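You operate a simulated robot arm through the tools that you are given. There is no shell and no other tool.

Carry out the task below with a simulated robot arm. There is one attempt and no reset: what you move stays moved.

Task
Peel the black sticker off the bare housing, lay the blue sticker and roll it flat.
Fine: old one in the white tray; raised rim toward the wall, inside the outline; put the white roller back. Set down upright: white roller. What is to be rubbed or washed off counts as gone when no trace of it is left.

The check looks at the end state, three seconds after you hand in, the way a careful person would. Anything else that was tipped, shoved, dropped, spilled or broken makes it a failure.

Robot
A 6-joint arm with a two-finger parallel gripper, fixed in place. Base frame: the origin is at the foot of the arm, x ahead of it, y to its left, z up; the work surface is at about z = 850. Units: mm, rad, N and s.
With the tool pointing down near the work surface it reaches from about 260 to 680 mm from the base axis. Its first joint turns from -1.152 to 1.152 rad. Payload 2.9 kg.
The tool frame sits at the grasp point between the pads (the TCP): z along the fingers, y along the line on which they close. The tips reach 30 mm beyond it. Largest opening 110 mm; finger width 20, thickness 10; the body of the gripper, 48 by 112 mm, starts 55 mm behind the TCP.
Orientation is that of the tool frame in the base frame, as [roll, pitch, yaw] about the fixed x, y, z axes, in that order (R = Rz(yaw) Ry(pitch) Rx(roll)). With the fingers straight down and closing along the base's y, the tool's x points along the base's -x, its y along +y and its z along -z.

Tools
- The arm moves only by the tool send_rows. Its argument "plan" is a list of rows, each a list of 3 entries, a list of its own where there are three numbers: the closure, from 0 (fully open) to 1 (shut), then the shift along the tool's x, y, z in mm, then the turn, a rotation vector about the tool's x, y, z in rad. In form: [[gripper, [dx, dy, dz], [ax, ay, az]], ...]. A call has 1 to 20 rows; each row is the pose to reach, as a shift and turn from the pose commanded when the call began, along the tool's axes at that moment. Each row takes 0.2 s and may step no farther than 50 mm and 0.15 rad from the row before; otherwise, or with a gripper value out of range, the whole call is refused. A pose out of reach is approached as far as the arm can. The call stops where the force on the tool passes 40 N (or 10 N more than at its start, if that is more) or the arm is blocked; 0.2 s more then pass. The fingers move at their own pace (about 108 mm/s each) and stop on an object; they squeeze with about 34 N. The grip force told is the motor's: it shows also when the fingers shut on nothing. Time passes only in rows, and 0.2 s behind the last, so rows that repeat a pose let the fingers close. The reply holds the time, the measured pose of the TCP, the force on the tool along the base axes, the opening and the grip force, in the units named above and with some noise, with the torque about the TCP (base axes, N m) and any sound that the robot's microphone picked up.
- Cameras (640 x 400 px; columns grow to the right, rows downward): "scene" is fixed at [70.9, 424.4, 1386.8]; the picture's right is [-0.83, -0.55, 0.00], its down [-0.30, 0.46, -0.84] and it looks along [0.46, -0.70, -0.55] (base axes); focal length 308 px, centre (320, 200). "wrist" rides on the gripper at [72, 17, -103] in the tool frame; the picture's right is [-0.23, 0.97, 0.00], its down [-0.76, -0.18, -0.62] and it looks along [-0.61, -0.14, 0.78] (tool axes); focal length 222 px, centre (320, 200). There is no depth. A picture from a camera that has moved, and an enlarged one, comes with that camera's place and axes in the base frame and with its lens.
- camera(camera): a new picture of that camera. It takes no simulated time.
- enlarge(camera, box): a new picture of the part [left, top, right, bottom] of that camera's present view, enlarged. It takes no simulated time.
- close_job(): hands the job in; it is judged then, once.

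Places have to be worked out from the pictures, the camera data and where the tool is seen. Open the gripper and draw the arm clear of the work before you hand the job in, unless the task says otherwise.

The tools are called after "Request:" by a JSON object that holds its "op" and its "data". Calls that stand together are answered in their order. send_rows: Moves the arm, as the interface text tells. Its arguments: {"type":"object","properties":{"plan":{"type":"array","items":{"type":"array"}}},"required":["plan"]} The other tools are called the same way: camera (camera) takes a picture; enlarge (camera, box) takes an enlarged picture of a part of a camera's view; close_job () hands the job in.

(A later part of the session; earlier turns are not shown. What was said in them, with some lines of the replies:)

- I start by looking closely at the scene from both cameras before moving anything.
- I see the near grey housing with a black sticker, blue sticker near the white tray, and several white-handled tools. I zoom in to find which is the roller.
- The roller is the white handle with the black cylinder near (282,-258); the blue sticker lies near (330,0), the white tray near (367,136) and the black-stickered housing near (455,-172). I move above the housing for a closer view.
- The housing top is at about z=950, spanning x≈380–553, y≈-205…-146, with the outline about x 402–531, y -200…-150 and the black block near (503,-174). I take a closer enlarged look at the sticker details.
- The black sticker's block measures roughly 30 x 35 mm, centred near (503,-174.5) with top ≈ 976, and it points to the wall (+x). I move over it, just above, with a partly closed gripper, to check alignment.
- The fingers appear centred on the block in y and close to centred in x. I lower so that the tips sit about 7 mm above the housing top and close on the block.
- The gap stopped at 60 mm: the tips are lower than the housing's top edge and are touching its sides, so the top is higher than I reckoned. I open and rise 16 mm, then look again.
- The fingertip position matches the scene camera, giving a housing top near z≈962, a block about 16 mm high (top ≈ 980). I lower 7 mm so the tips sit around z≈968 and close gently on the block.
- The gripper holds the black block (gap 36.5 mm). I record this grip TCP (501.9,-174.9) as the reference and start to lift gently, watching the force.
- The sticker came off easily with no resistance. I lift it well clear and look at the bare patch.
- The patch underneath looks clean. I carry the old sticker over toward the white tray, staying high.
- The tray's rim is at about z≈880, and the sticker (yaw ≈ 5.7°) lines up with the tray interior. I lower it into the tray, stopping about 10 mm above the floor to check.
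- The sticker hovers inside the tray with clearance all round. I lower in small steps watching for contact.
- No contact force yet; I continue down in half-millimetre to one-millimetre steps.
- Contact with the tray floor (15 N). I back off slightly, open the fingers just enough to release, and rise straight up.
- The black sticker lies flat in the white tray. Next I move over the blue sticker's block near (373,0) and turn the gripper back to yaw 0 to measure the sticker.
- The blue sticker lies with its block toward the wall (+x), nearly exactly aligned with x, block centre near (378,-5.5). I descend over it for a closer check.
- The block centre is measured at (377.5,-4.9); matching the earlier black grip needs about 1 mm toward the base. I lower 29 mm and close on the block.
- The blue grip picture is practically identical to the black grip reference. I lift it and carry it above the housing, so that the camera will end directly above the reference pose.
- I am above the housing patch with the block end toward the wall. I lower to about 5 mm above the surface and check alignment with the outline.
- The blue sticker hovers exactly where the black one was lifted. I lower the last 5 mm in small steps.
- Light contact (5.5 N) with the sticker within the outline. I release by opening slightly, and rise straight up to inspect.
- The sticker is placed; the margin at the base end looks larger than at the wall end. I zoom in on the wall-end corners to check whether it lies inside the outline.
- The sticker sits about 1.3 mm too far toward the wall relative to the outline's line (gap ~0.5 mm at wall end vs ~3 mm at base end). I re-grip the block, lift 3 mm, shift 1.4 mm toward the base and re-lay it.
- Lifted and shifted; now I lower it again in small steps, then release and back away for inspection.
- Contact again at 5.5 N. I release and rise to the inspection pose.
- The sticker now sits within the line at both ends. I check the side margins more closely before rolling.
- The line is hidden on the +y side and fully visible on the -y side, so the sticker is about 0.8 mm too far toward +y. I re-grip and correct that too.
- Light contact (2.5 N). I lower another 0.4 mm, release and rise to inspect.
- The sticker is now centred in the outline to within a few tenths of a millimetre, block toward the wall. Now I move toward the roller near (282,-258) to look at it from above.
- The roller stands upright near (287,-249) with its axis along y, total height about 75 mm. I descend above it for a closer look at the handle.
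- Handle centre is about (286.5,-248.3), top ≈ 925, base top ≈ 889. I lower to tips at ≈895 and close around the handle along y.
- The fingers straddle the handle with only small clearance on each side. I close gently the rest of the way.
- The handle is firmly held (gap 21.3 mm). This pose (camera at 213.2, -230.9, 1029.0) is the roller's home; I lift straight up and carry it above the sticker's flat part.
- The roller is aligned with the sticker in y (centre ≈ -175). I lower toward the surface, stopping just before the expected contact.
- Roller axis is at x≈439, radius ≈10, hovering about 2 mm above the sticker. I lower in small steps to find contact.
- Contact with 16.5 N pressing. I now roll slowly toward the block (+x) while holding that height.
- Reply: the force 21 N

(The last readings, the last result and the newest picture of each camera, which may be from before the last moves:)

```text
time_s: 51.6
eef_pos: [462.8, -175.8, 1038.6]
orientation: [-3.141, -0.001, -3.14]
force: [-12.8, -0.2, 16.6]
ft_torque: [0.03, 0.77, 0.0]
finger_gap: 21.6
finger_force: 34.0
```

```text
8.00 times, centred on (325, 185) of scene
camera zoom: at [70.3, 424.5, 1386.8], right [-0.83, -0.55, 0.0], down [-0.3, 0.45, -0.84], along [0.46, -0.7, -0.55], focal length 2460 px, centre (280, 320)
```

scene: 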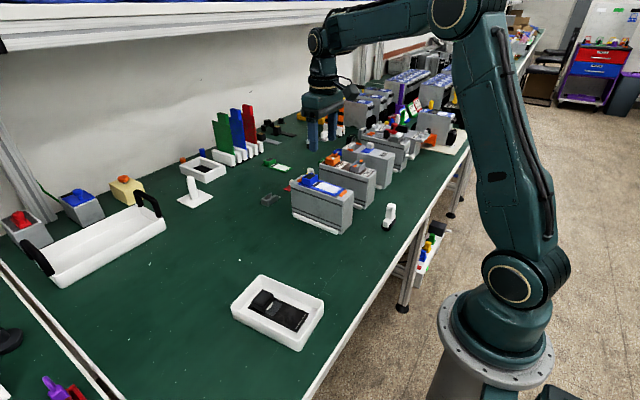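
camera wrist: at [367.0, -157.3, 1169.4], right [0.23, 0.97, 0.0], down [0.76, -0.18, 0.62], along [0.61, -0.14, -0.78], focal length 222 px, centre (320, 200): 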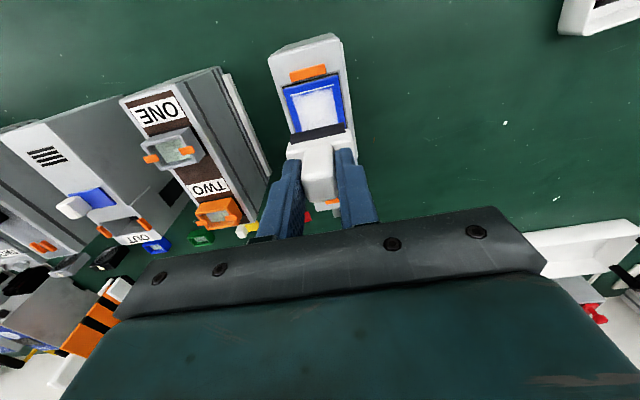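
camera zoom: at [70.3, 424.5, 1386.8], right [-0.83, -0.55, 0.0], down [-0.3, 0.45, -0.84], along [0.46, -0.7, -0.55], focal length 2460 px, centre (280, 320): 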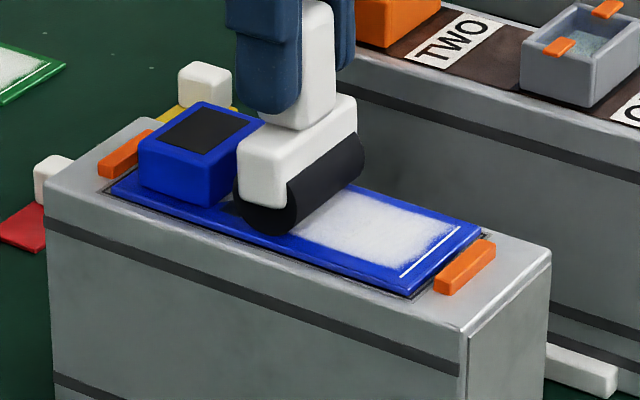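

There's 12.8 N of drag along x, so the roller does not roll entirely freely. I check whether the sticker stayed in place by comparing with the same earlier close-up.

Request:
{"op": "enlarge", "data": {"camera": "scene", "box": [315, 185, 345, 205]}}

Request:
{"op": "enlarge", "data": {"camera": "scene", "box": [290, 170, 325, 195]}}

Request:
{"op": "enlarge", "data": {"camera": "wrist", "box": [250, 0, 390, 160]}}

```text
16.00 times, centred on (330, 195) of scene
camera zoom: at [70.3, 424.5, 1386.8], right [-0.83, -0.55, 0.0], down [-0.3, 0.45, -0.84], along [0.46, -0.7, -0.55], focal length 4920 px, centre (160, 280)
```

zoom: 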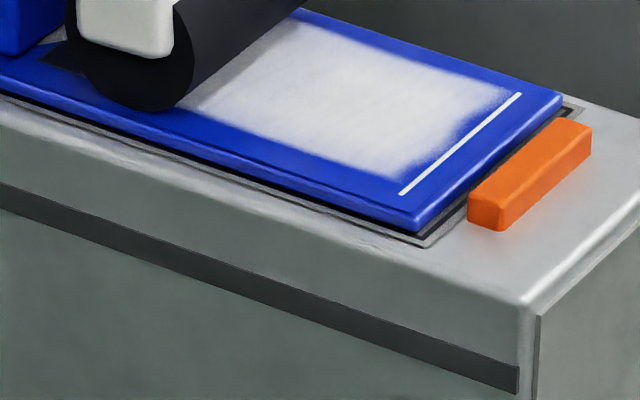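

```text
16.00 times, centred on (308, 182) of scene
camera zoom: at [70.3, 424.5, 1386.8], right [-0.83, -0.55, 0.0], down [-0.3, 0.45, -0.84], along [0.46, -0.7, -0.55], focal length 4920 px, centre (520, 480)
```

zoom: 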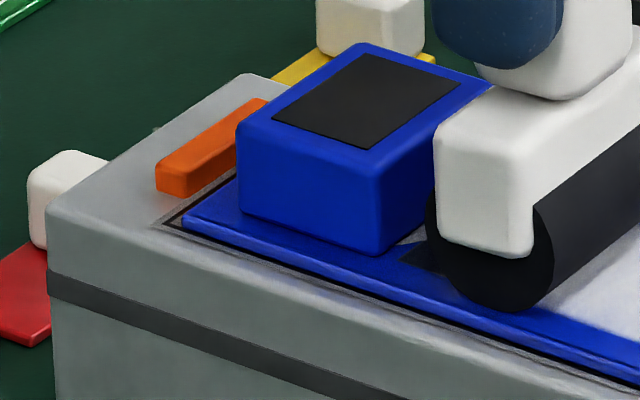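

```text
2.50 times, centred on (320, 80) of wrist
camera zoom: at [389.9, -157.8, 1141.1], right [0.23, 0.97, 0.0], down [0.76, -0.18, 0.62], along [0.61, -0.14, -0.78], focal length 555 px, centre (320, 500)
```

zoom: 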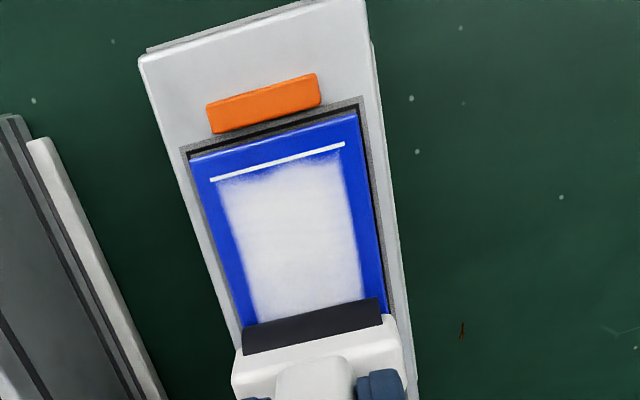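

The sticker has not moved. I continue a further 7 mm toward the block, then roll all the way back toward the base end.

Request:
{"op": "send_rows", "data": {"plan": [[1, [-3.5, 0, 0], [0, 0, 0]], [1, [-7, 0, 0], [0, 0, 0]], [1, [-7, 0, 0], [0, 0, 0]]]}}

Request:
{"op": "enlarge", "data": {"camera": "scene", "box": [290, 170, 325, 195]}}

```text
time_s: 52.4
eef_pos: [471.4, -175.8, 1037.7]
orientation: [-3.141, 0.003, 3.14]
force: [-5.9, -0.1, 13.8]
ft_torque: [0.07, 0.4, 0.03]
finger_gap: 21.4
finger_force: 33.7
```

```text
16.00 times, centred on (308, 182) of scene
camera zoom: at [70.5, 424.5, 1386.8], right [-0.83, -0.55, 0.0], down [-0.3, 0.45, -0.84], along [0.46, -0.7, -0.55], focal length 4920 px, centre (520, 480)
```

zoom: 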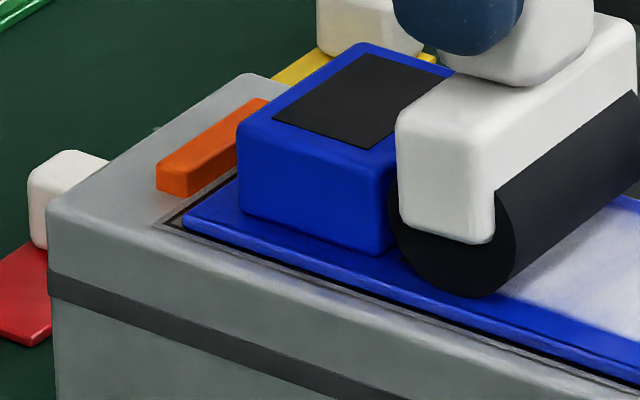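

The roller is almost at the block face. I now roll back toward the base end, covering x≈471 down to ≈411.

Request:
{"op": "send_rows", "data": {"plan": [[1, [5, 0, 0], [0, 0, 0]], [1, [10, 0, 0], [0, 0, 0]], [1, [15, 0, 0], [0, 0, 0]], [1, [20, 0, 0], [0, 0, 0]], [1, [25, 0, 0], [0, 0, 0]], [1, [30, 0, 0], [0, 0, 0]], [1, [35, 0, 0], [0, 0, 0]], [1, [40, 0, 0], [0, 0, 0]], [1, [45, 0, 0], [0, 0, 0]], [1, [50, 0, 0], [0, 0, 0]]]}}

Request:
{"op": "enlarge", "data": {"camera": "scene", "box": [300, 165, 360, 210]}}

```text
time_s: 54.6
eef_pos: [421.4, -173.8, 1038.5]
orientation: [-3.141, 0.0, 3.14]
force: [7.2, 1.0, 9.6]
ft_torque: [0.06, -0.6, -0.04]
finger_gap: 21.5
finger_force: 33.4
```

```text
8.89 times, centred on (330, 188) of scene
camera zoom: at [70.9, 424.5, 1386.8], right [-0.83, -0.55, 0.0], down [-0.3, 0.45, -0.84], along [0.46, -0.7, -0.55], focal length 2734 px, centre (231, 311)
```

zoom: 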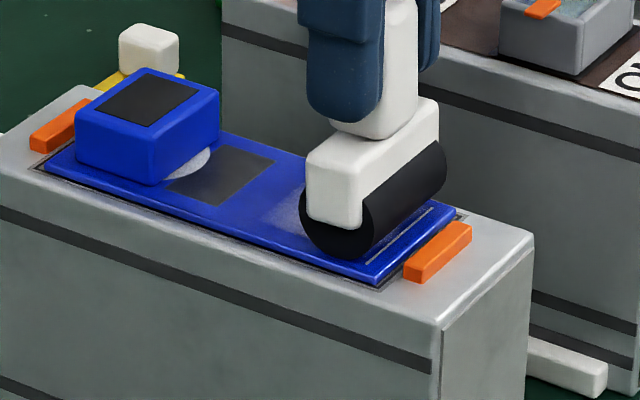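

Rolling clears the white haze (trapped air), leaving plain blue. I continue to the base end at about x≈410, then look.

Request:
{"op": "send_rows", "data": {"plan": [[1, [4, 0, 0], [0, 0, 0]], [1, [8, 0, 0], [0, 0, 0]], [1, [11, 0, 0], [0, 0, 0]], [1, [11, 0, 0], [0, 0, 0]]]}}

Request:
{"op": "enlarge", "data": {"camera": "scene", "box": [300, 165, 360, 210]}}

```text
time_s: 55.6
eef_pos: [410.9, -175.9, 1038.7]
orientation: [-3.139, 0.004, -3.139]
force: [18.3, 2.1, 1.9]
ft_torque: [0.16, -1.32, -0.01]
finger_gap: 21.6
finger_force: 33.7
```

```text
8.89 times, centred on (330, 188) of scene
camera zoom: at [71.3, 424.5, 1386.8], right [-0.83, -0.55, 0.0], down [-0.3, 0.45, -0.84], along [0.46, -0.7, -0.55], focal length 2734 px, centre (231, 311)
```

zoom: 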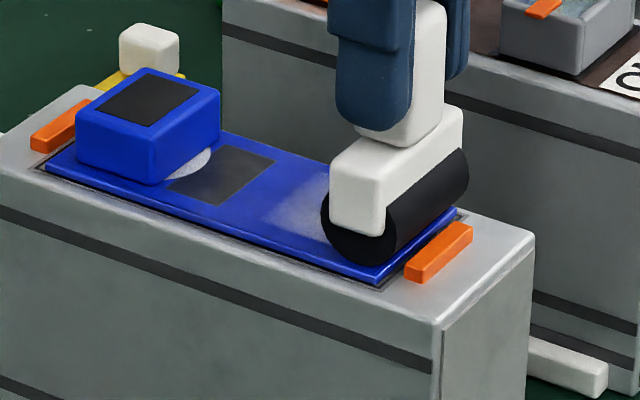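

The roller touched the base-end clip (18 N in x) – that is the limit. I back off to ≈414, restore pressing force and roll toward the block again to clear the remaining haze.

Request:
{"op": "send_rows", "data": {"plan": [[1, [-2, 0, 0], [0, 0, 0]], [1, [-3.5, 0, 0], [0, 0, 0]], [1, [-3.5, 0, 0.4], [0, 0, 0]], [1, [-3.5, 0, 0.4], [0, 0, 0]]]}}

Request:
{"op": "enlarge", "data": {"camera": "wrist", "box": [250, 0, 390, 160]}}

```text
time_s: 56.6
eef_pos: [412.7, -175.8, 1038.1]
orientation: [-3.141, -0.004, 3.141]
force: [-4.6, -0.7, 11.3]
ft_torque: [-0.06, 0.23, -0.02]
finger_gap: 21.4
finger_force: 33.7
```

```text
2.50 times, centred on (320, 80) of wrist
camera zoom: at [339.0, -157.9, 1140.7], right [0.23, 0.97, 0.0], down [0.76, -0.18, 0.62], along [0.6, -0.14, -0.78], focal length 555 px, centre (320, 500)
```

zoom: 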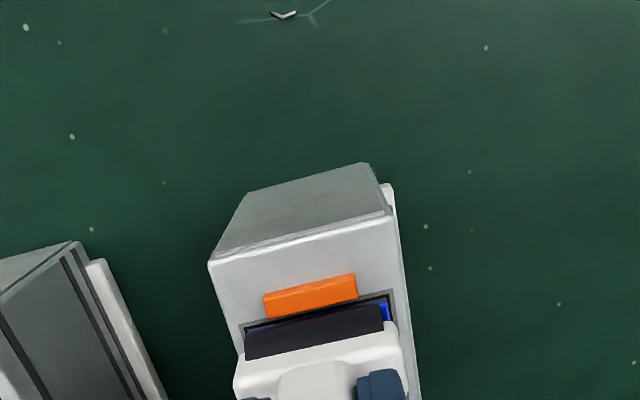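

Force is back to 11 N. I press 0.3 mm more and roll toward the block in 4 mm steps.

Request:
{"op": "send_rows", "data": {"plan": [[1, [-2, 0, 0.3], [0, 0, 0]], [1, [-5, 0, 0.3], [0, 0, 0]], [1, [-9, 0, 0.3], [0, 0, 0]], [1, [-13, 0, 0.3], [0, 0, 0]], [1, [-17, 0, 0.3], [0, 0, 0]], [1, [-21, 0, 0.3], [0, 0, 0]], [1, [-25, 0, 0.3], [0, 0, 0]], [1, [-29, 0, 0.3], [0, 0, 0]], [1, [-33, 0, 0.3], [0, 0, 0]], [1, [-37, 0, 0.3], [0, 0, 0]], [1, [-41, 0, 0.3], [0, 0, 0]], [1, [-45, 0, 0.3], [0, 0, 0]], [1, [-49, 0, 0.3], [0, 0, 0]], [1, [-53, 0, 0.3], [0, 0, 0]], [1, [-56, 0, 0.3], [0, 0, 0]]]}}

Request:
{"op": "enlarge", "data": {"camera": "scene", "box": [300, 165, 360, 210]}}

Request:
{"op": "enlarge", "data": {"camera": "wrist", "box": [250, 0, 390, 160]}}

```text
time_s: 59.8
eef_pos: [470.3, -174.9, 1036.8]
orientation: [-3.14, 0.0, 3.141]
force: [-9.7, -0.4, 14.5]
ft_torque: [-0.05, 0.49, 0.0]
finger_gap: 21.5
finger_force: 34.3
```

```text
8.89 times, centred on (330, 188) of scene
camera zoom: at [70.4, 424.5, 1386.8], right [-0.83, -0.55, 0.0], down [-0.3, 0.45, -0.84], along [0.46, -0.7, -0.55], focal length 2734 px, centre (231, 311)
```

zoom: 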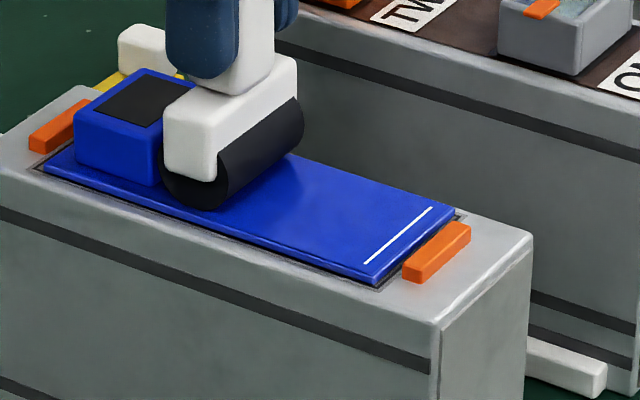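

```text
2.50 times, centred on (320, 80) of wrist
camera zoom: at [395.6, -157.9, 1140.4], right [0.23, 0.97, 0.0], down [0.76, -0.18, 0.62], along [0.61, -0.14, -0.78], focal length 555 px, centre (320, 500)
```

zoom: 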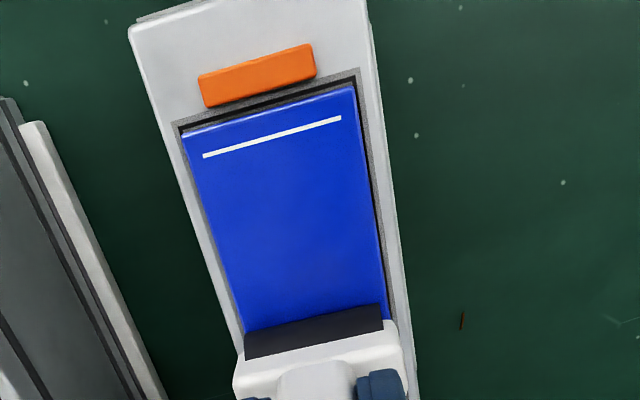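

The haze is gone over the rolled area. I make one more return pass to ≈416 for full coverage, then lift off.

Request:
{"op": "send_rows", "data": {"plan": [[1, [5, 0, 0], [0, 0, 0]], [1, [10, 0, 0], [0, 0, 0]], [1, [15, 0, 0], [0, 0, 0]], [1, [20, 0, 0], [0, 0, 0]], [1, [25, 0, 0], [0, 0, 0]], [1, [30, 0, 0], [0, 0, 0]], [1, [35, 0, 0], [0, 0, 0]], [1, [40, 0, 0], [0, 0, 0]], [1, [45, 0, 0], [0, 0, 0]], [1, [50, 0, 0], [0, 0, 0]], [1, [54, 0, 0], [0, 0, 0]], [1, [54, 0, 0], [0, 0, 0]], [1, [52, 0, -3], [0, 0, 0]], [1, [52, 0, -15], [0, 0, 0]], [1, [52, 0, -45], [0, 0, 0]], [1, [52, 0, -45], [0, 0, 0]]]}}

Request:
{"op": "enlarge", "data": {"camera": "scene", "box": [290, 150, 370, 210]}}

Request:
{"op": "enlarge", "data": {"camera": "scene", "box": [315, 185, 345, 205]}}

```text
time_s: 63.2
eef_pos: [416.5, -175.6, 1082.1]
orientation: [-3.141, 0.0, -3.142]
force: [0.1, -0.3, -1.3]
ft_torque: [0.0, -0.01, 0.0]
finger_gap: 21.6
finger_force: 33.4
```

```text
6.67 times, centred on (330, 180) of scene
camera zoom: at [70.9, 424.4, 1386.8], right [-0.83, -0.55, 0.0], down [-0.3, 0.46, -0.84], along [0.46, -0.7, -0.55], focal length 2050 px, centre (253, 333)
```

zoom: 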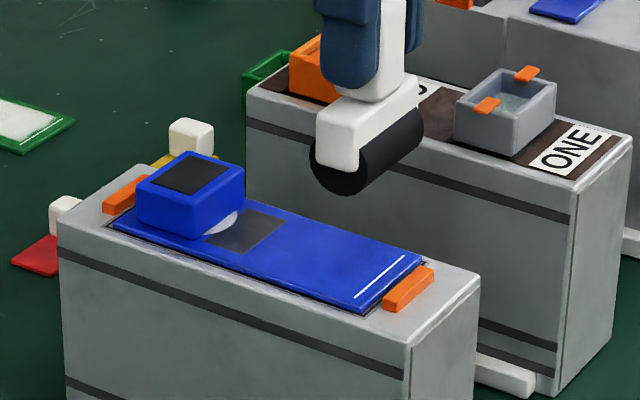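

```text
16.00 times, centred on (330, 195) of scene
camera zoom: at [70.9, 424.4, 1386.8], right [-0.83, -0.55, 0.0], down [-0.3, 0.46, -0.84], along [0.46, -0.7, -0.55], focal length 4920 px, centre (160, 280)
```

zoom: 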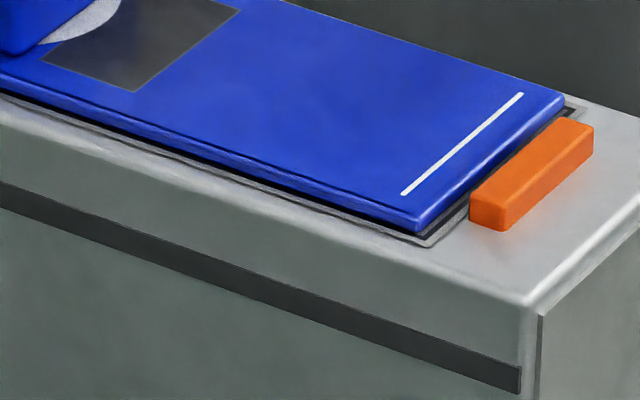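

The sticker is flat and clear, and stayed in place. I carry the roller back toward its home spot, staying high, and read the camera pose for an accurate return.

Request:
{"op": "send_rows", "data": {"plan": [[1, [0, 0, -20], [0, 0, 0]], [1, [40, -22, -20], [0, 0, 0]], [1, [80, -45, -20], [0, 0, 0]], [1, [115, -65, -20], [0, 0, 0]], [1, [129.3, -73, 0], [0, 0, 0]], [1, [129.3, -73, 40], [0, 0, 0]], [1, [129.3, -73, 80], [0, 0, 0]], [1, [129.3, -73, 110], [0, 0, 0]], [1, [129.3, -73, 120], [0, 0, 0]], [1, [129.3, -73, 120], [0, 0, 0]]]}}

Request:
{"op": "enlarge", "data": {"camera": "wrist", "box": [220, 60, 420, 220]}}

Request:
{"op": "enlarge", "data": {"camera": "scene", "box": [360, 170, 430, 235]}}

```text
time_s: 65.4
eef_pos: [287.9, -248.7, 962.1]
orientation: [3.14, 0.001, -3.141]
force: [-0.3, -0.5, -1.1]
ft_torque: [0.02, 0.02, 0.02]
finger_gap: 21.5
finger_force: 34.0
```

```text
2.50 times, centred on (320, 140) of wrist
camera zoom: at [214.6, -230.7, 1064.9], right [0.23, 0.97, 0.0], down [0.76, -0.18, 0.62], along [0.61, -0.14, -0.78], focal length 555 px, centre (320, 350)
```

zoom: 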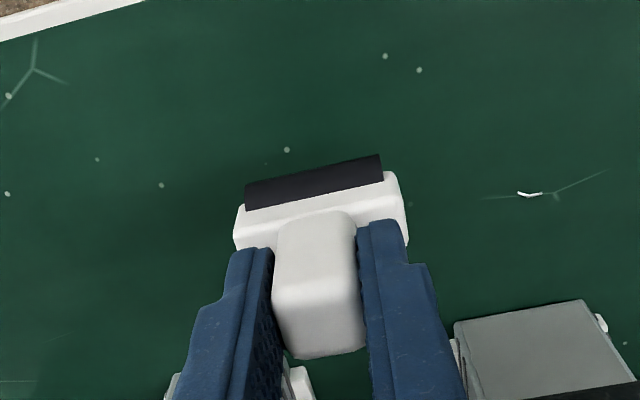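

```text
6.15 times, centred on (395, 202) of scene
camera zoom: at [70.9, 424.4, 1386.8], right [-0.83, -0.55, 0.0], down [-0.3, 0.46, -0.84], along [0.46, -0.7, -0.55], focal length 1892 px, centre (-142, 185)
```

zoom: 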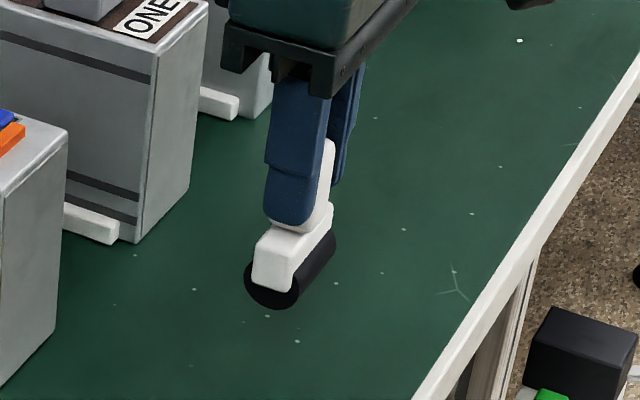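

The grip is unchanged. I shift 1.4 mm toward the base and lower 34 mm, stopping about 2 mm above the table.

Request:
{"op": "send_rows", "data": {"plan": [[1, [1.4, -0.2, 15], [0, 0, 0]], [1, [1.4, -0.2, 27], [0, 0, 0]], [1, [1.4, -0.2, 33], [0, 0, 0]], [1, [1.4, -0.2, 34.5], [0, 0, 0]], [1, [1.4, -0.2, 34.5], [0, 0, 0]]]}}

Request:
{"op": "enlarge", "data": {"camera": "scene", "box": [360, 170, 430, 235]}}

```text
time_s: 66.6
eef_pos: [286.4, -249.0, 926.6]
orientation: [-3.141, 0.001, 3.142]
force: [-0.4, 0.4, -1.1]
ft_torque: [-0.02, -0.02, 0.0]
finger_gap: 21.6
finger_force: 34.3
```

```text
6.15 times, centred on (395, 202) of scene
camera zoom: at [70.9, 424.4, 1386.8], right [-0.83, -0.55, 0.0], down [-0.3, 0.46, -0.84], along [0.46, -0.7, -0.55], focal length 1892 px, centre (-142, 185)
```

zoom: 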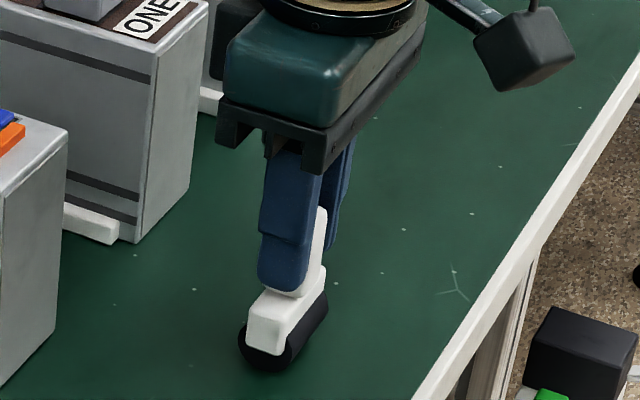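

Still free (no contact force), about 2 mm high compared to the original picture. I lower in small steps to touch down.

Request:
{"op": "send_rows", "data": {"plan": [[1, [0, 0, 0.8], [0, 0, 0]], [1, [0, 0, 1.4], [0, 0, 0]], [1, [0, 0, 1.4], [0, 0, 0]]]}}

```text
time_s: 67.4
eef_pos: [286.9, -249.1, 926.5]
orientation: [3.141, 0.0, 3.14]
force: [0.3, -0.4, -1.2]
ft_torque: [-0.01, 0.0, -0.01]
finger_gap: 21.6
finger_force: 34.2
```

Request:
{"op": "send_rows", "data": {"plan": [[1, [0, 0, 0.6], [0, 0, 0]], [1, [0, 0, 1.1], [0, 0, 0]], [1, [0, 0, 1.1], [0, 0, 0]]]}}

```text
time_s: 68.2
eef_pos: [287.2, -247.9, 925.6]
orientation: [3.14, 0.0, -3.142]
force: [-0.2, 0.2, -0.3]
ft_torque: [0.01, 0.01, 0.02]
finger_gap: 21.4
finger_force: 34.1
```

The held weight reading dropped from -1.2 to -0.3 N, suggesting touch-down is starting. I go 0.4 mm further and check.

Request:
{"op": "send_rows", "data": {"plan": [[1, [0, 0, 0.4], [0, 0, 0]], [1, [0, 0, 0.4], [0, 0, 0]]]}}

Request:
{"op": "enlarge", "data": {"camera": "scene", "box": [360, 170, 430, 235]}}

```text
time_s: 68.8
eef_pos: [286.3, -249.0, 925.3]
orientation: [3.141, -0.001, 3.141]
force: [-0.2, -0.3, -1.6]
ft_torque: [-0.01, -0.03, 0.0]
finger_gap: 21.4
finger_force: 33.9
```

```text
6.15 times, centred on (395, 202) of scene
camera zoom: at [70.9, 424.4, 1386.8], right [-0.83, -0.55, 0.0], down [-0.3, 0.46, -0.84], along [0.46, -0.7, -0.55], focal length 1892 px, centre (-142, 185)
```

zoom: 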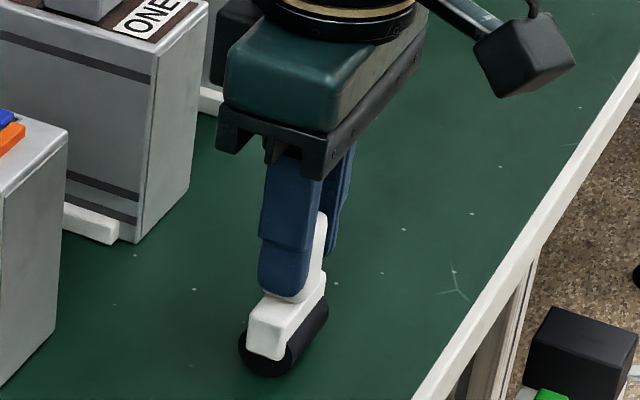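

Still no positive contact; the picture shows the roller almost at table level. I continue in 0.4 mm steps.

Request:
{"op": "send_rows", "data": {"plan": [[1, [0, 0, 0.4], [0, 0, 0]], [1, [0, 0, 0.8], [0, 0, 0]], [1, [0, 0, 0.8], [0, 0, 0]]]}}

```text
time_s: 69.6
eef_pos: [286.2, -249.0, 925.0]
orientation: [-3.141, -0.001, -3.141]
force: [-1.9, 0.4, 11.7]
ft_torque: [0.07, 0.04, 0.01]
finger_gap: 21.7
finger_force: 34.0
```

Contact at 11.7 N. I ease off 0.5 mm, open the fingers gradually and check that the roller stands upright.

Request:
{"op": "send_rows", "data": {"plan": [[1, [0, 0, -0.5], [0, 0, 0]], [0.8, [0, 0, -0.5], [0, 0, 0]], [0.76, [0, 0, -0.5], [0, 0, 0]], [0.7, [0, 0, -0.5], [0, 0, 0]], [0.62, [0, 0, -0.5], [0, 0, 0]], [0.55, [0, 0, -0.5], [0, 0, 0]]]}}

Request:
{"op": "enlarge", "data": {"camera": "wrist", "box": [220, 60, 420, 220]}}

Request:
{"op": "enlarge", "data": {"camera": "scene", "box": [360, 170, 430, 235]}}

```text
time_s: 71.0
eef_pos: [287.0, -248.0, 924.6]
orientation: [3.141, 0.0, 3.141]
force: [0.0, 1.6, -0.3]
ft_torque: [-0.01, -0.02, 0.02]
finger_gap: 49.5
finger_force: 0.0
```

```text
2.50 times, centred on (320, 140) of wrist
camera zoom: at [213.1, -231.0, 1027.6], right [0.23, 0.97, 0.0], down [0.76, -0.18, 0.62], along [0.61, -0.14, -0.78], focal length 555 px, centre (320, 350)
```

zoom: 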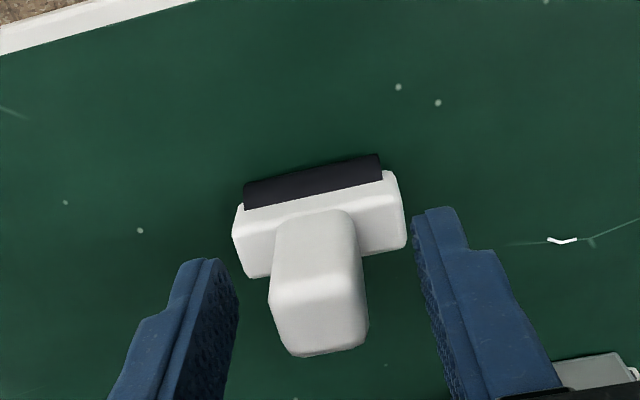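

```text
6.15 times, centred on (395, 202) of scene
camera zoom: at [70.9, 424.4, 1386.8], right [-0.83, -0.55, 0.0], down [-0.3, 0.46, -0.84], along [0.46, -0.7, -0.55], focal length 1892 px, centre (-142, 185)
```

zoom: 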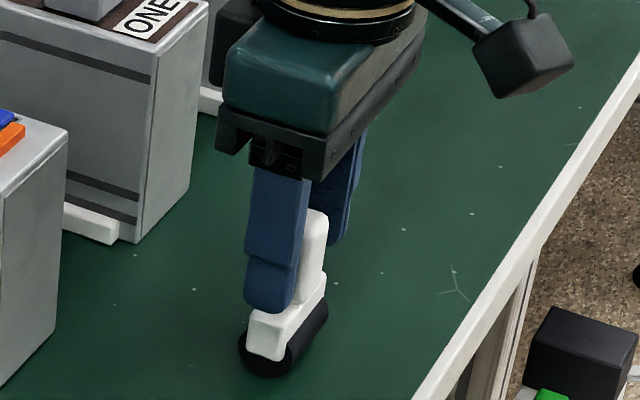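

The roller stands upright on its own. I rise straight up and clear, then inspect everything.

Request:
{"op": "send_rows", "data": {"plan": [[0.5, [0, 0, -20], [0, 0, 0]], [0.4, [0, 0, -50], [0, 0, 0]], [0.3, [0, 0, -95], [0, 0, 0]], [0.2, [0, 0, -140], [0, 0, 0]], [0, [0, 0, -185], [0, 0, 0]], [0, [0, 0, -210], [0, 0, 0]], [0, [0, 0, -210], [0, 0, 0]]]}}

Request:
{"op": "enlarge", "data": {"camera": "scene", "box": [370, 195, 410, 235]}}

Request:
{"op": "camera", "data": {"camera": "wrist"}}

Request:
{"op": "camera", "data": {"camera": "scene"}}

```text
time_s: 72.6
eef_pos: [287.7, -248.9, 1135.2]
orientation: [3.14, 0.0, -3.142]
force: [-0.8, 0.0, 0.4]
ft_torque: [-0.02, 0.03, -0.05]
finger_gap: 109.9
finger_force: 0.1
```

```text
10.00 times, centred on (390, 215) of scene
camera zoom: at [70.9, 424.4, 1386.8], right [-0.83, -0.55, 0.0], down [-0.3, 0.46, -0.84], along [0.46, -0.7, -0.55], focal length 3075 px, centre (-380, 50)
```

zoom: 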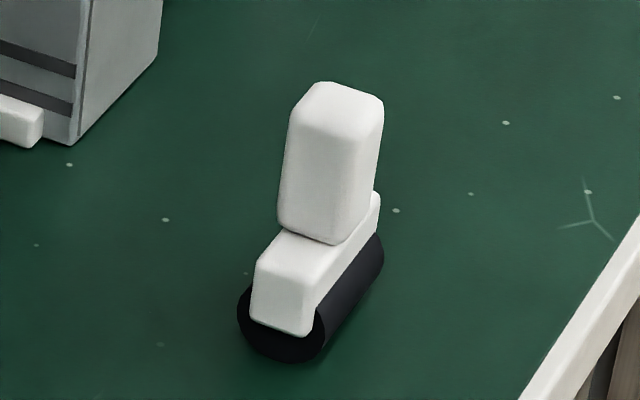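

```text
taken
camera wrist: at [213.4, -231.4, 1237.6], right [0.23, 0.97, 0.0], down [0.76, -0.18, 0.62], along [0.61, -0.14, -0.78], focal length 222 px, centre (320, 200)
```

wrist: 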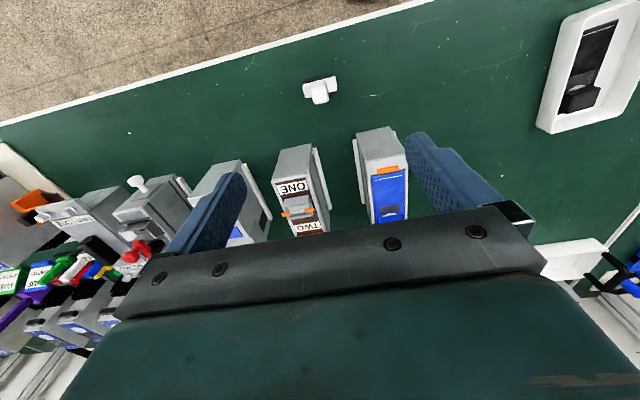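

```text
taken
```

scene: 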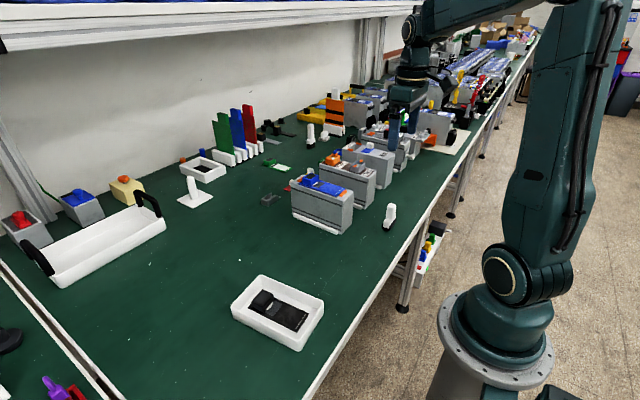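

The roller is back within about 1 mm of its original spot. I return above the housing for a final inspection of the laid sticker.

Request:
{"op": "send_rows", "data": {"plan": [[0, [-43, 18, 0], [0, 0, 0]], [0, [-86, 37, 0], [0, 0, 0]], [0, [-129, 55, 0], [0, 0, 0]], [0, [-171, 74, 0], [0, 0, 0]], [0, [-171, 74, 20], [0, 0, 0]], [0, [-171, 74, 25], [0, 0, 0]], [0, [-171, 74, 25], [0, 0, 0]]]}}

Request:
{"op": "enlarge", "data": {"camera": "wrist", "box": [265, 5, 365, 95]}}

Request:
{"op": "enlarge", "data": {"camera": "wrist", "box": [280, 90, 370, 190]}}

Request:
{"op": "enlarge", "data": {"camera": "wrist", "box": [335, 145, 365, 175]}}

Request:
{"op": "enlarge", "data": {"camera": "wrist", "box": [300, 150, 335, 180]}}

Request:
{"op": "enlarge", "data": {"camera": "scene", "box": [290, 165, 350, 205]}}

```text
time_s: 74.2
eef_pos: [457.9, -176.1, 1111.0]
orientation: [3.141, 0.001, -3.141]
force: [0.2, 0.5, -0.5]
ft_torque: [-0.01, 0.0, -0.03]
finger_gap: 110.1
finger_force: 0.1
```

```text
4.44 times, centred on (315, 50) of wrist
camera zoom: at [384.4, -157.2, 1212.1], right [0.23, 0.97, 0.0], down [0.76, -0.18, 0.62], along [0.61, -0.14, -0.78], focal length 987 px, centre (342, 867)
```

zoom: 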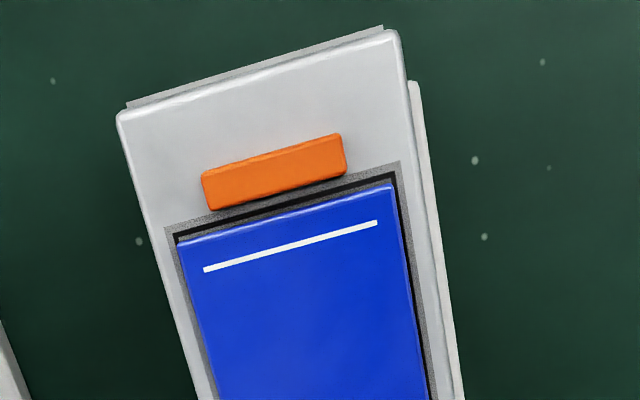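

```text
4.00 times, centred on (325, 140) of wrist
camera zoom: at [384.4, -157.2, 1212.1], right [0.23, 0.97, 0.0], down [0.76, -0.18, 0.62], along [0.61, -0.14, -0.78], focal length 888 px, centre (300, 440)
```

zoom: 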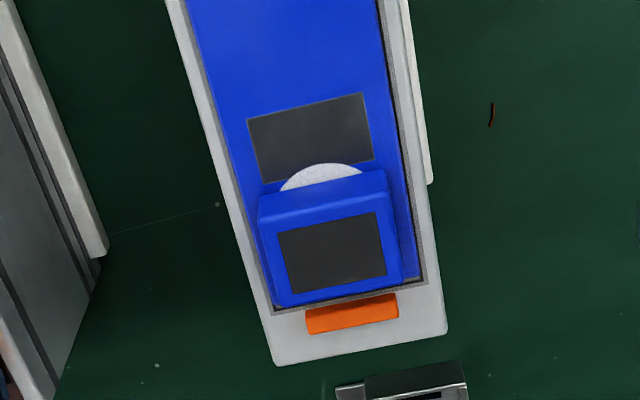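

```text
13.33 times, centred on (350, 160) of wrist
camera zoom: at [384.4, -157.2, 1212.1], right [0.23, 0.97, 0.0], down [0.76, -0.18, 0.62], along [0.61, -0.14, -0.78], focal length 2962 px, centre (-80, 733)
```

zoom: 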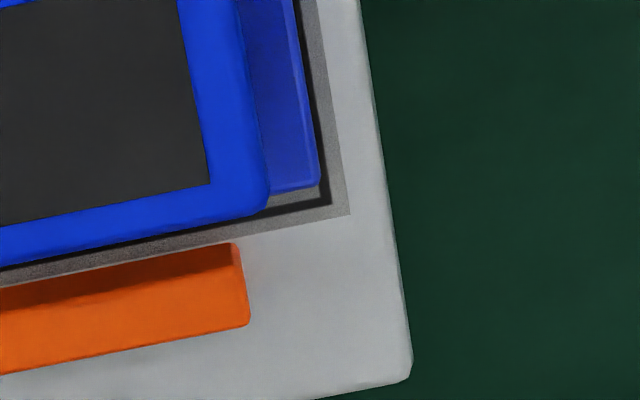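

```text
13.33 times, centred on (318, 165) of wrist
camera zoom: at [384.4, -157.2, 1212.1], right [0.23, 0.97, 0.0], down [0.76, -0.18, 0.62], along [0.61, -0.14, -0.78], focal length 2962 px, centre (353, 667)
```

zoom: 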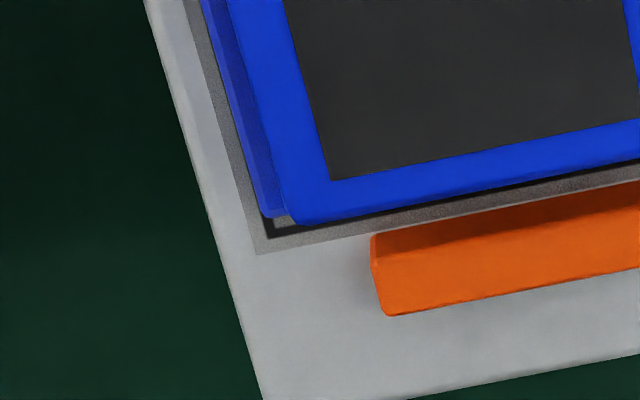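

```text
10.00 times, centred on (320, 185) of scene
camera zoom: at [70.9, 424.4, 1386.8], right [-0.83, -0.55, 0.0], down [-0.3, 0.46, -0.84], along [0.46, -0.7, -0.55], focal length 3075 px, centre (320, 350)
```

zoom: 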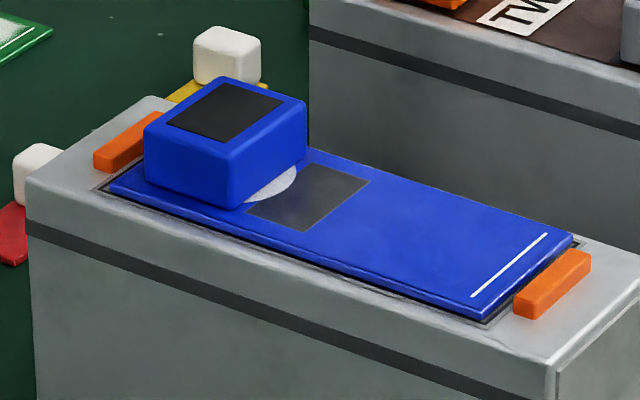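

The sticker is inside the outline, block toward the wall. I zoom further to be sure no trace of the white haze is left, and check the tray and neighbours.

Request:
{"op": "enlarge", "data": {"camera": "wrist", "box": [285, 50, 355, 125]}}

Request:
{"op": "enlarge", "data": {"camera": "scene", "box": [315, 175, 350, 200]}}

Request:
{"op": "enlarge", "data": {"camera": "scene", "box": [225, 265, 335, 355]}}

Request:
{"op": "enlarge", "data": {"camera": "scene", "box": [260, 90, 460, 240]}}

```text
5.33 times, centred on (320, 88) of wrist
camera zoom: at [384.4, -157.2, 1212.1], right [0.23, 0.97, 0.0], down [0.76, -0.18, 0.62], along [0.61, -0.14, -0.78], focal length 1185 px, centre (320, 800)
```

zoom: 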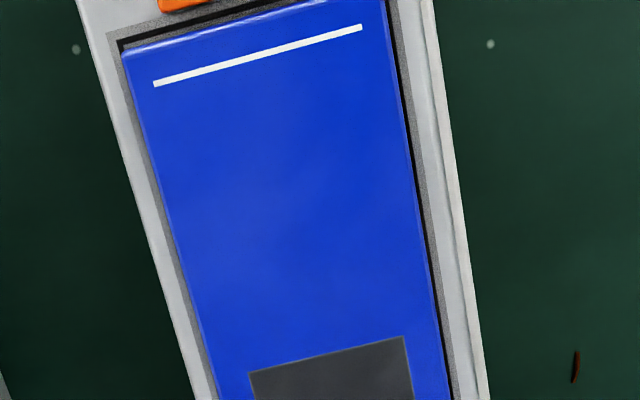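

```text
16.00 times, centred on (332, 188) of scene
camera zoom: at [70.9, 424.4, 1386.8], right [-0.83, -0.55, 0.0], down [-0.3, 0.46, -0.84], along [0.46, -0.7, -0.55], focal length 4920 px, centre (120, 400)
```

zoom: 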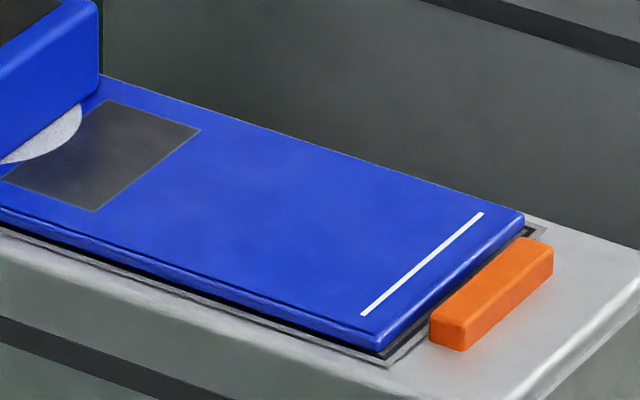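

```text
4.44 times, centred on (280, 310) of scene
camera zoom: at [70.9, 424.4, 1386.8], right [-0.83, -0.55, 0.0], down [-0.3, 0.46, -0.84], along [0.46, -0.7, -0.55], focal length 1367 px, centre (498, -289)
```

zoom: 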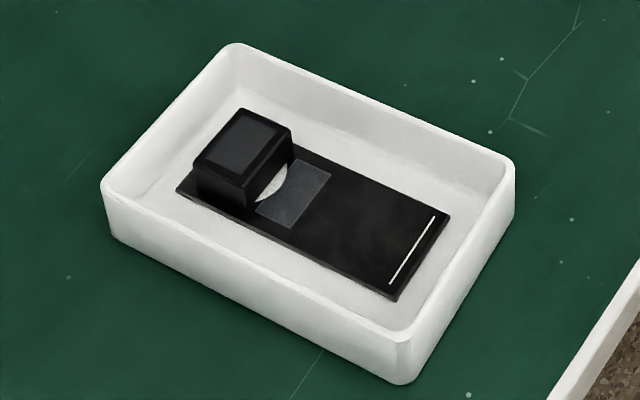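

```text
2.67 times, centred on (360, 165) of scene
camera zoom: at [70.9, 424.4, 1386.8], right [-0.83, -0.55, 0.0], down [-0.3, 0.46, -0.84], along [0.46, -0.7, -0.55], focal length 820 px, centre (213, 293)
```

zoom: 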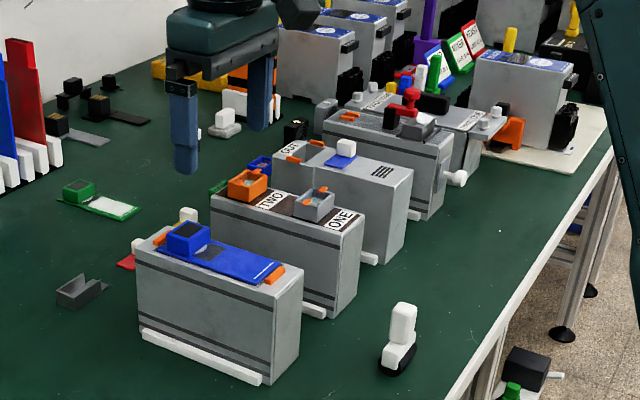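

Everything is in place. I take one more high-zoom look at the former haze region to be sure the faint mottling is only surface shading.

Request:
{"op": "enlarge", "data": {"camera": "wrist", "box": [290, 55, 325, 85]}}

Request:
{"op": "enlarge", "data": {"camera": "wrist", "box": [310, 80, 345, 110]}}

Request:
{"op": "enlarge", "data": {"camera": "scene", "box": [326, 180, 346, 196]}}

Request:
{"op": "enlarge", "data": {"camera": "scene", "box": [268, 292, 308, 332]}}

```text
13.33 times, centred on (308, 70) of wrist
camera zoom: at [384.4, -157.2, 1212.1], right [0.23, 0.97, 0.0], down [0.76, -0.18, 0.62], along [0.61, -0.14, -0.78], focal length 2962 px, centre (487, 1933)
```

zoom: 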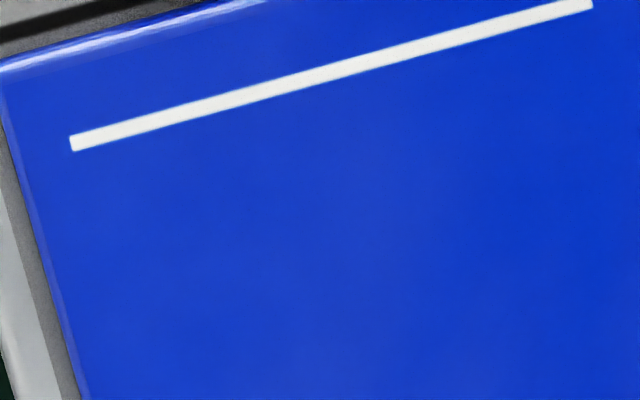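

```text
13.33 times, centred on (328, 95) of wrist
camera zoom: at [384.4, -157.2, 1212.1], right [0.23, 0.97, 0.0], down [0.76, -0.18, 0.62], along [0.61, -0.14, -0.78], focal length 2962 px, centre (220, 1600)
```

zoom: 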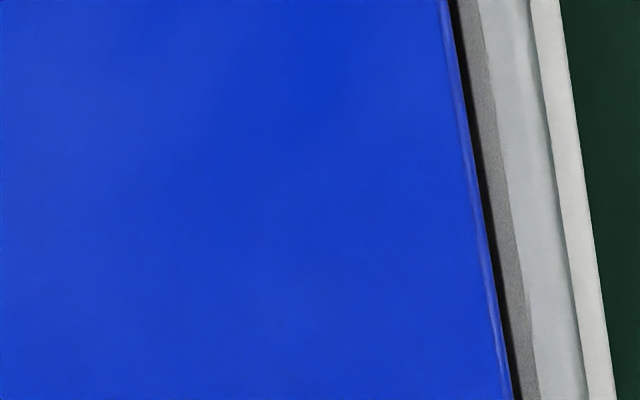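

```text
16.00 times, centred on (336, 188) of scene
camera zoom: at [70.9, 424.4, 1386.8], right [-0.83, -0.55, 0.0], down [-0.3, 0.46, -0.84], along [0.46, -0.7, -0.55], focal length 4920 px, centre (64, 392)
```

zoom: 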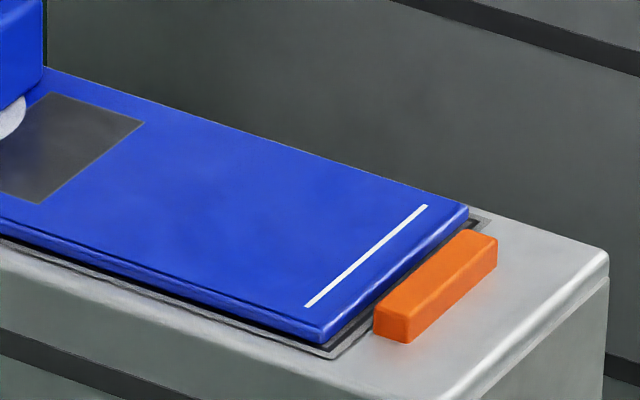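

```text
10.00 times, centred on (288, 312) of scene
camera zoom: at [70.9, 424.4, 1386.8], right [-0.83, -0.55, 0.0], down [-0.3, 0.46, -0.84], along [0.46, -0.7, -0.55], focal length 3075 px, centre (640, -920)
```

zoom: 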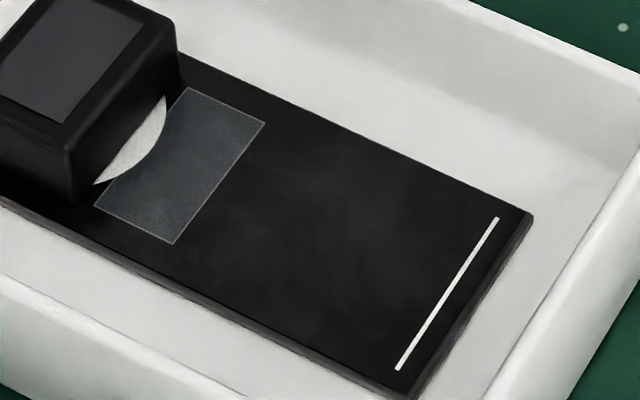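

The blue surface is uniform, with the same faint shading the black sticker has. I draw the arm up and clear with the gripper open before handing in.

Request:
{"op": "send_rows", "data": {"plan": [[0, [0, 0, -40], [0, 0, 0]], [0, [0, 10, -80], [0, 0, 0]], [0, [5, 30, -100], [0, 0, 0]], [0, [5, 30, -100], [0, 0, 0]]]}}

Request:
{"op": "camera", "data": {"camera": "scene"}}

```text
time_s: 75.2
eef_pos: [453.1, -144.2, 1211.0]
orientation: [3.14, 0.001, -3.141]
force: [0.6, 0.6, -0.7]
ft_torque: [0.04, 0.0, 0.04]
finger_gap: 110.1
finger_force: 0.1
```

```text
taken
```

scene: 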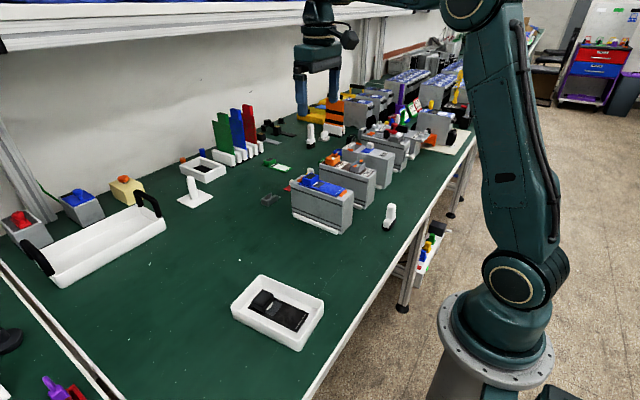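

The last pictures show the black sticker in the white tray and the blue sticker flat inside the outline with its raised end toward the wall. The roller stands upright at its spot, the arm is clear and the gripper is open, so I hand the job in.

Request:
{"op": "close_job", "data": {}}

```text
The job is handed in.
```

The job is handed in: the black sticker is off, and the blue one is laid and rolled flat. I have no result from the check yet.

- **Old sticker:** it lies flat in the white tray next to where the blue sticker was. I took that tray as the one you meant; the large handled one is out of the arm's reach.
- **Blue sticker:** it sits within the outline with its raised end toward the wall. I re-laid it twice to centre it. It is about half a millimetre off-centre sideways, so one long edge lies on the outline's inner line, still inside the outer band.
- **Rolling:** the white haze on the sticker cleared under the roller, and close-ups afterwards showed even blue. The roller could not reach the last few millimetres at either end because of the raised block and the orange clip, but I saw no haze there.
- **Roller:** it is back within about 1 mm of where it started, standing upright.
- **Accidental contact:** early on, the fingers closed on the sides of the housing, and later the roller bumped the orange clip at its base end. Neither moved anything that I could see in the pictures.
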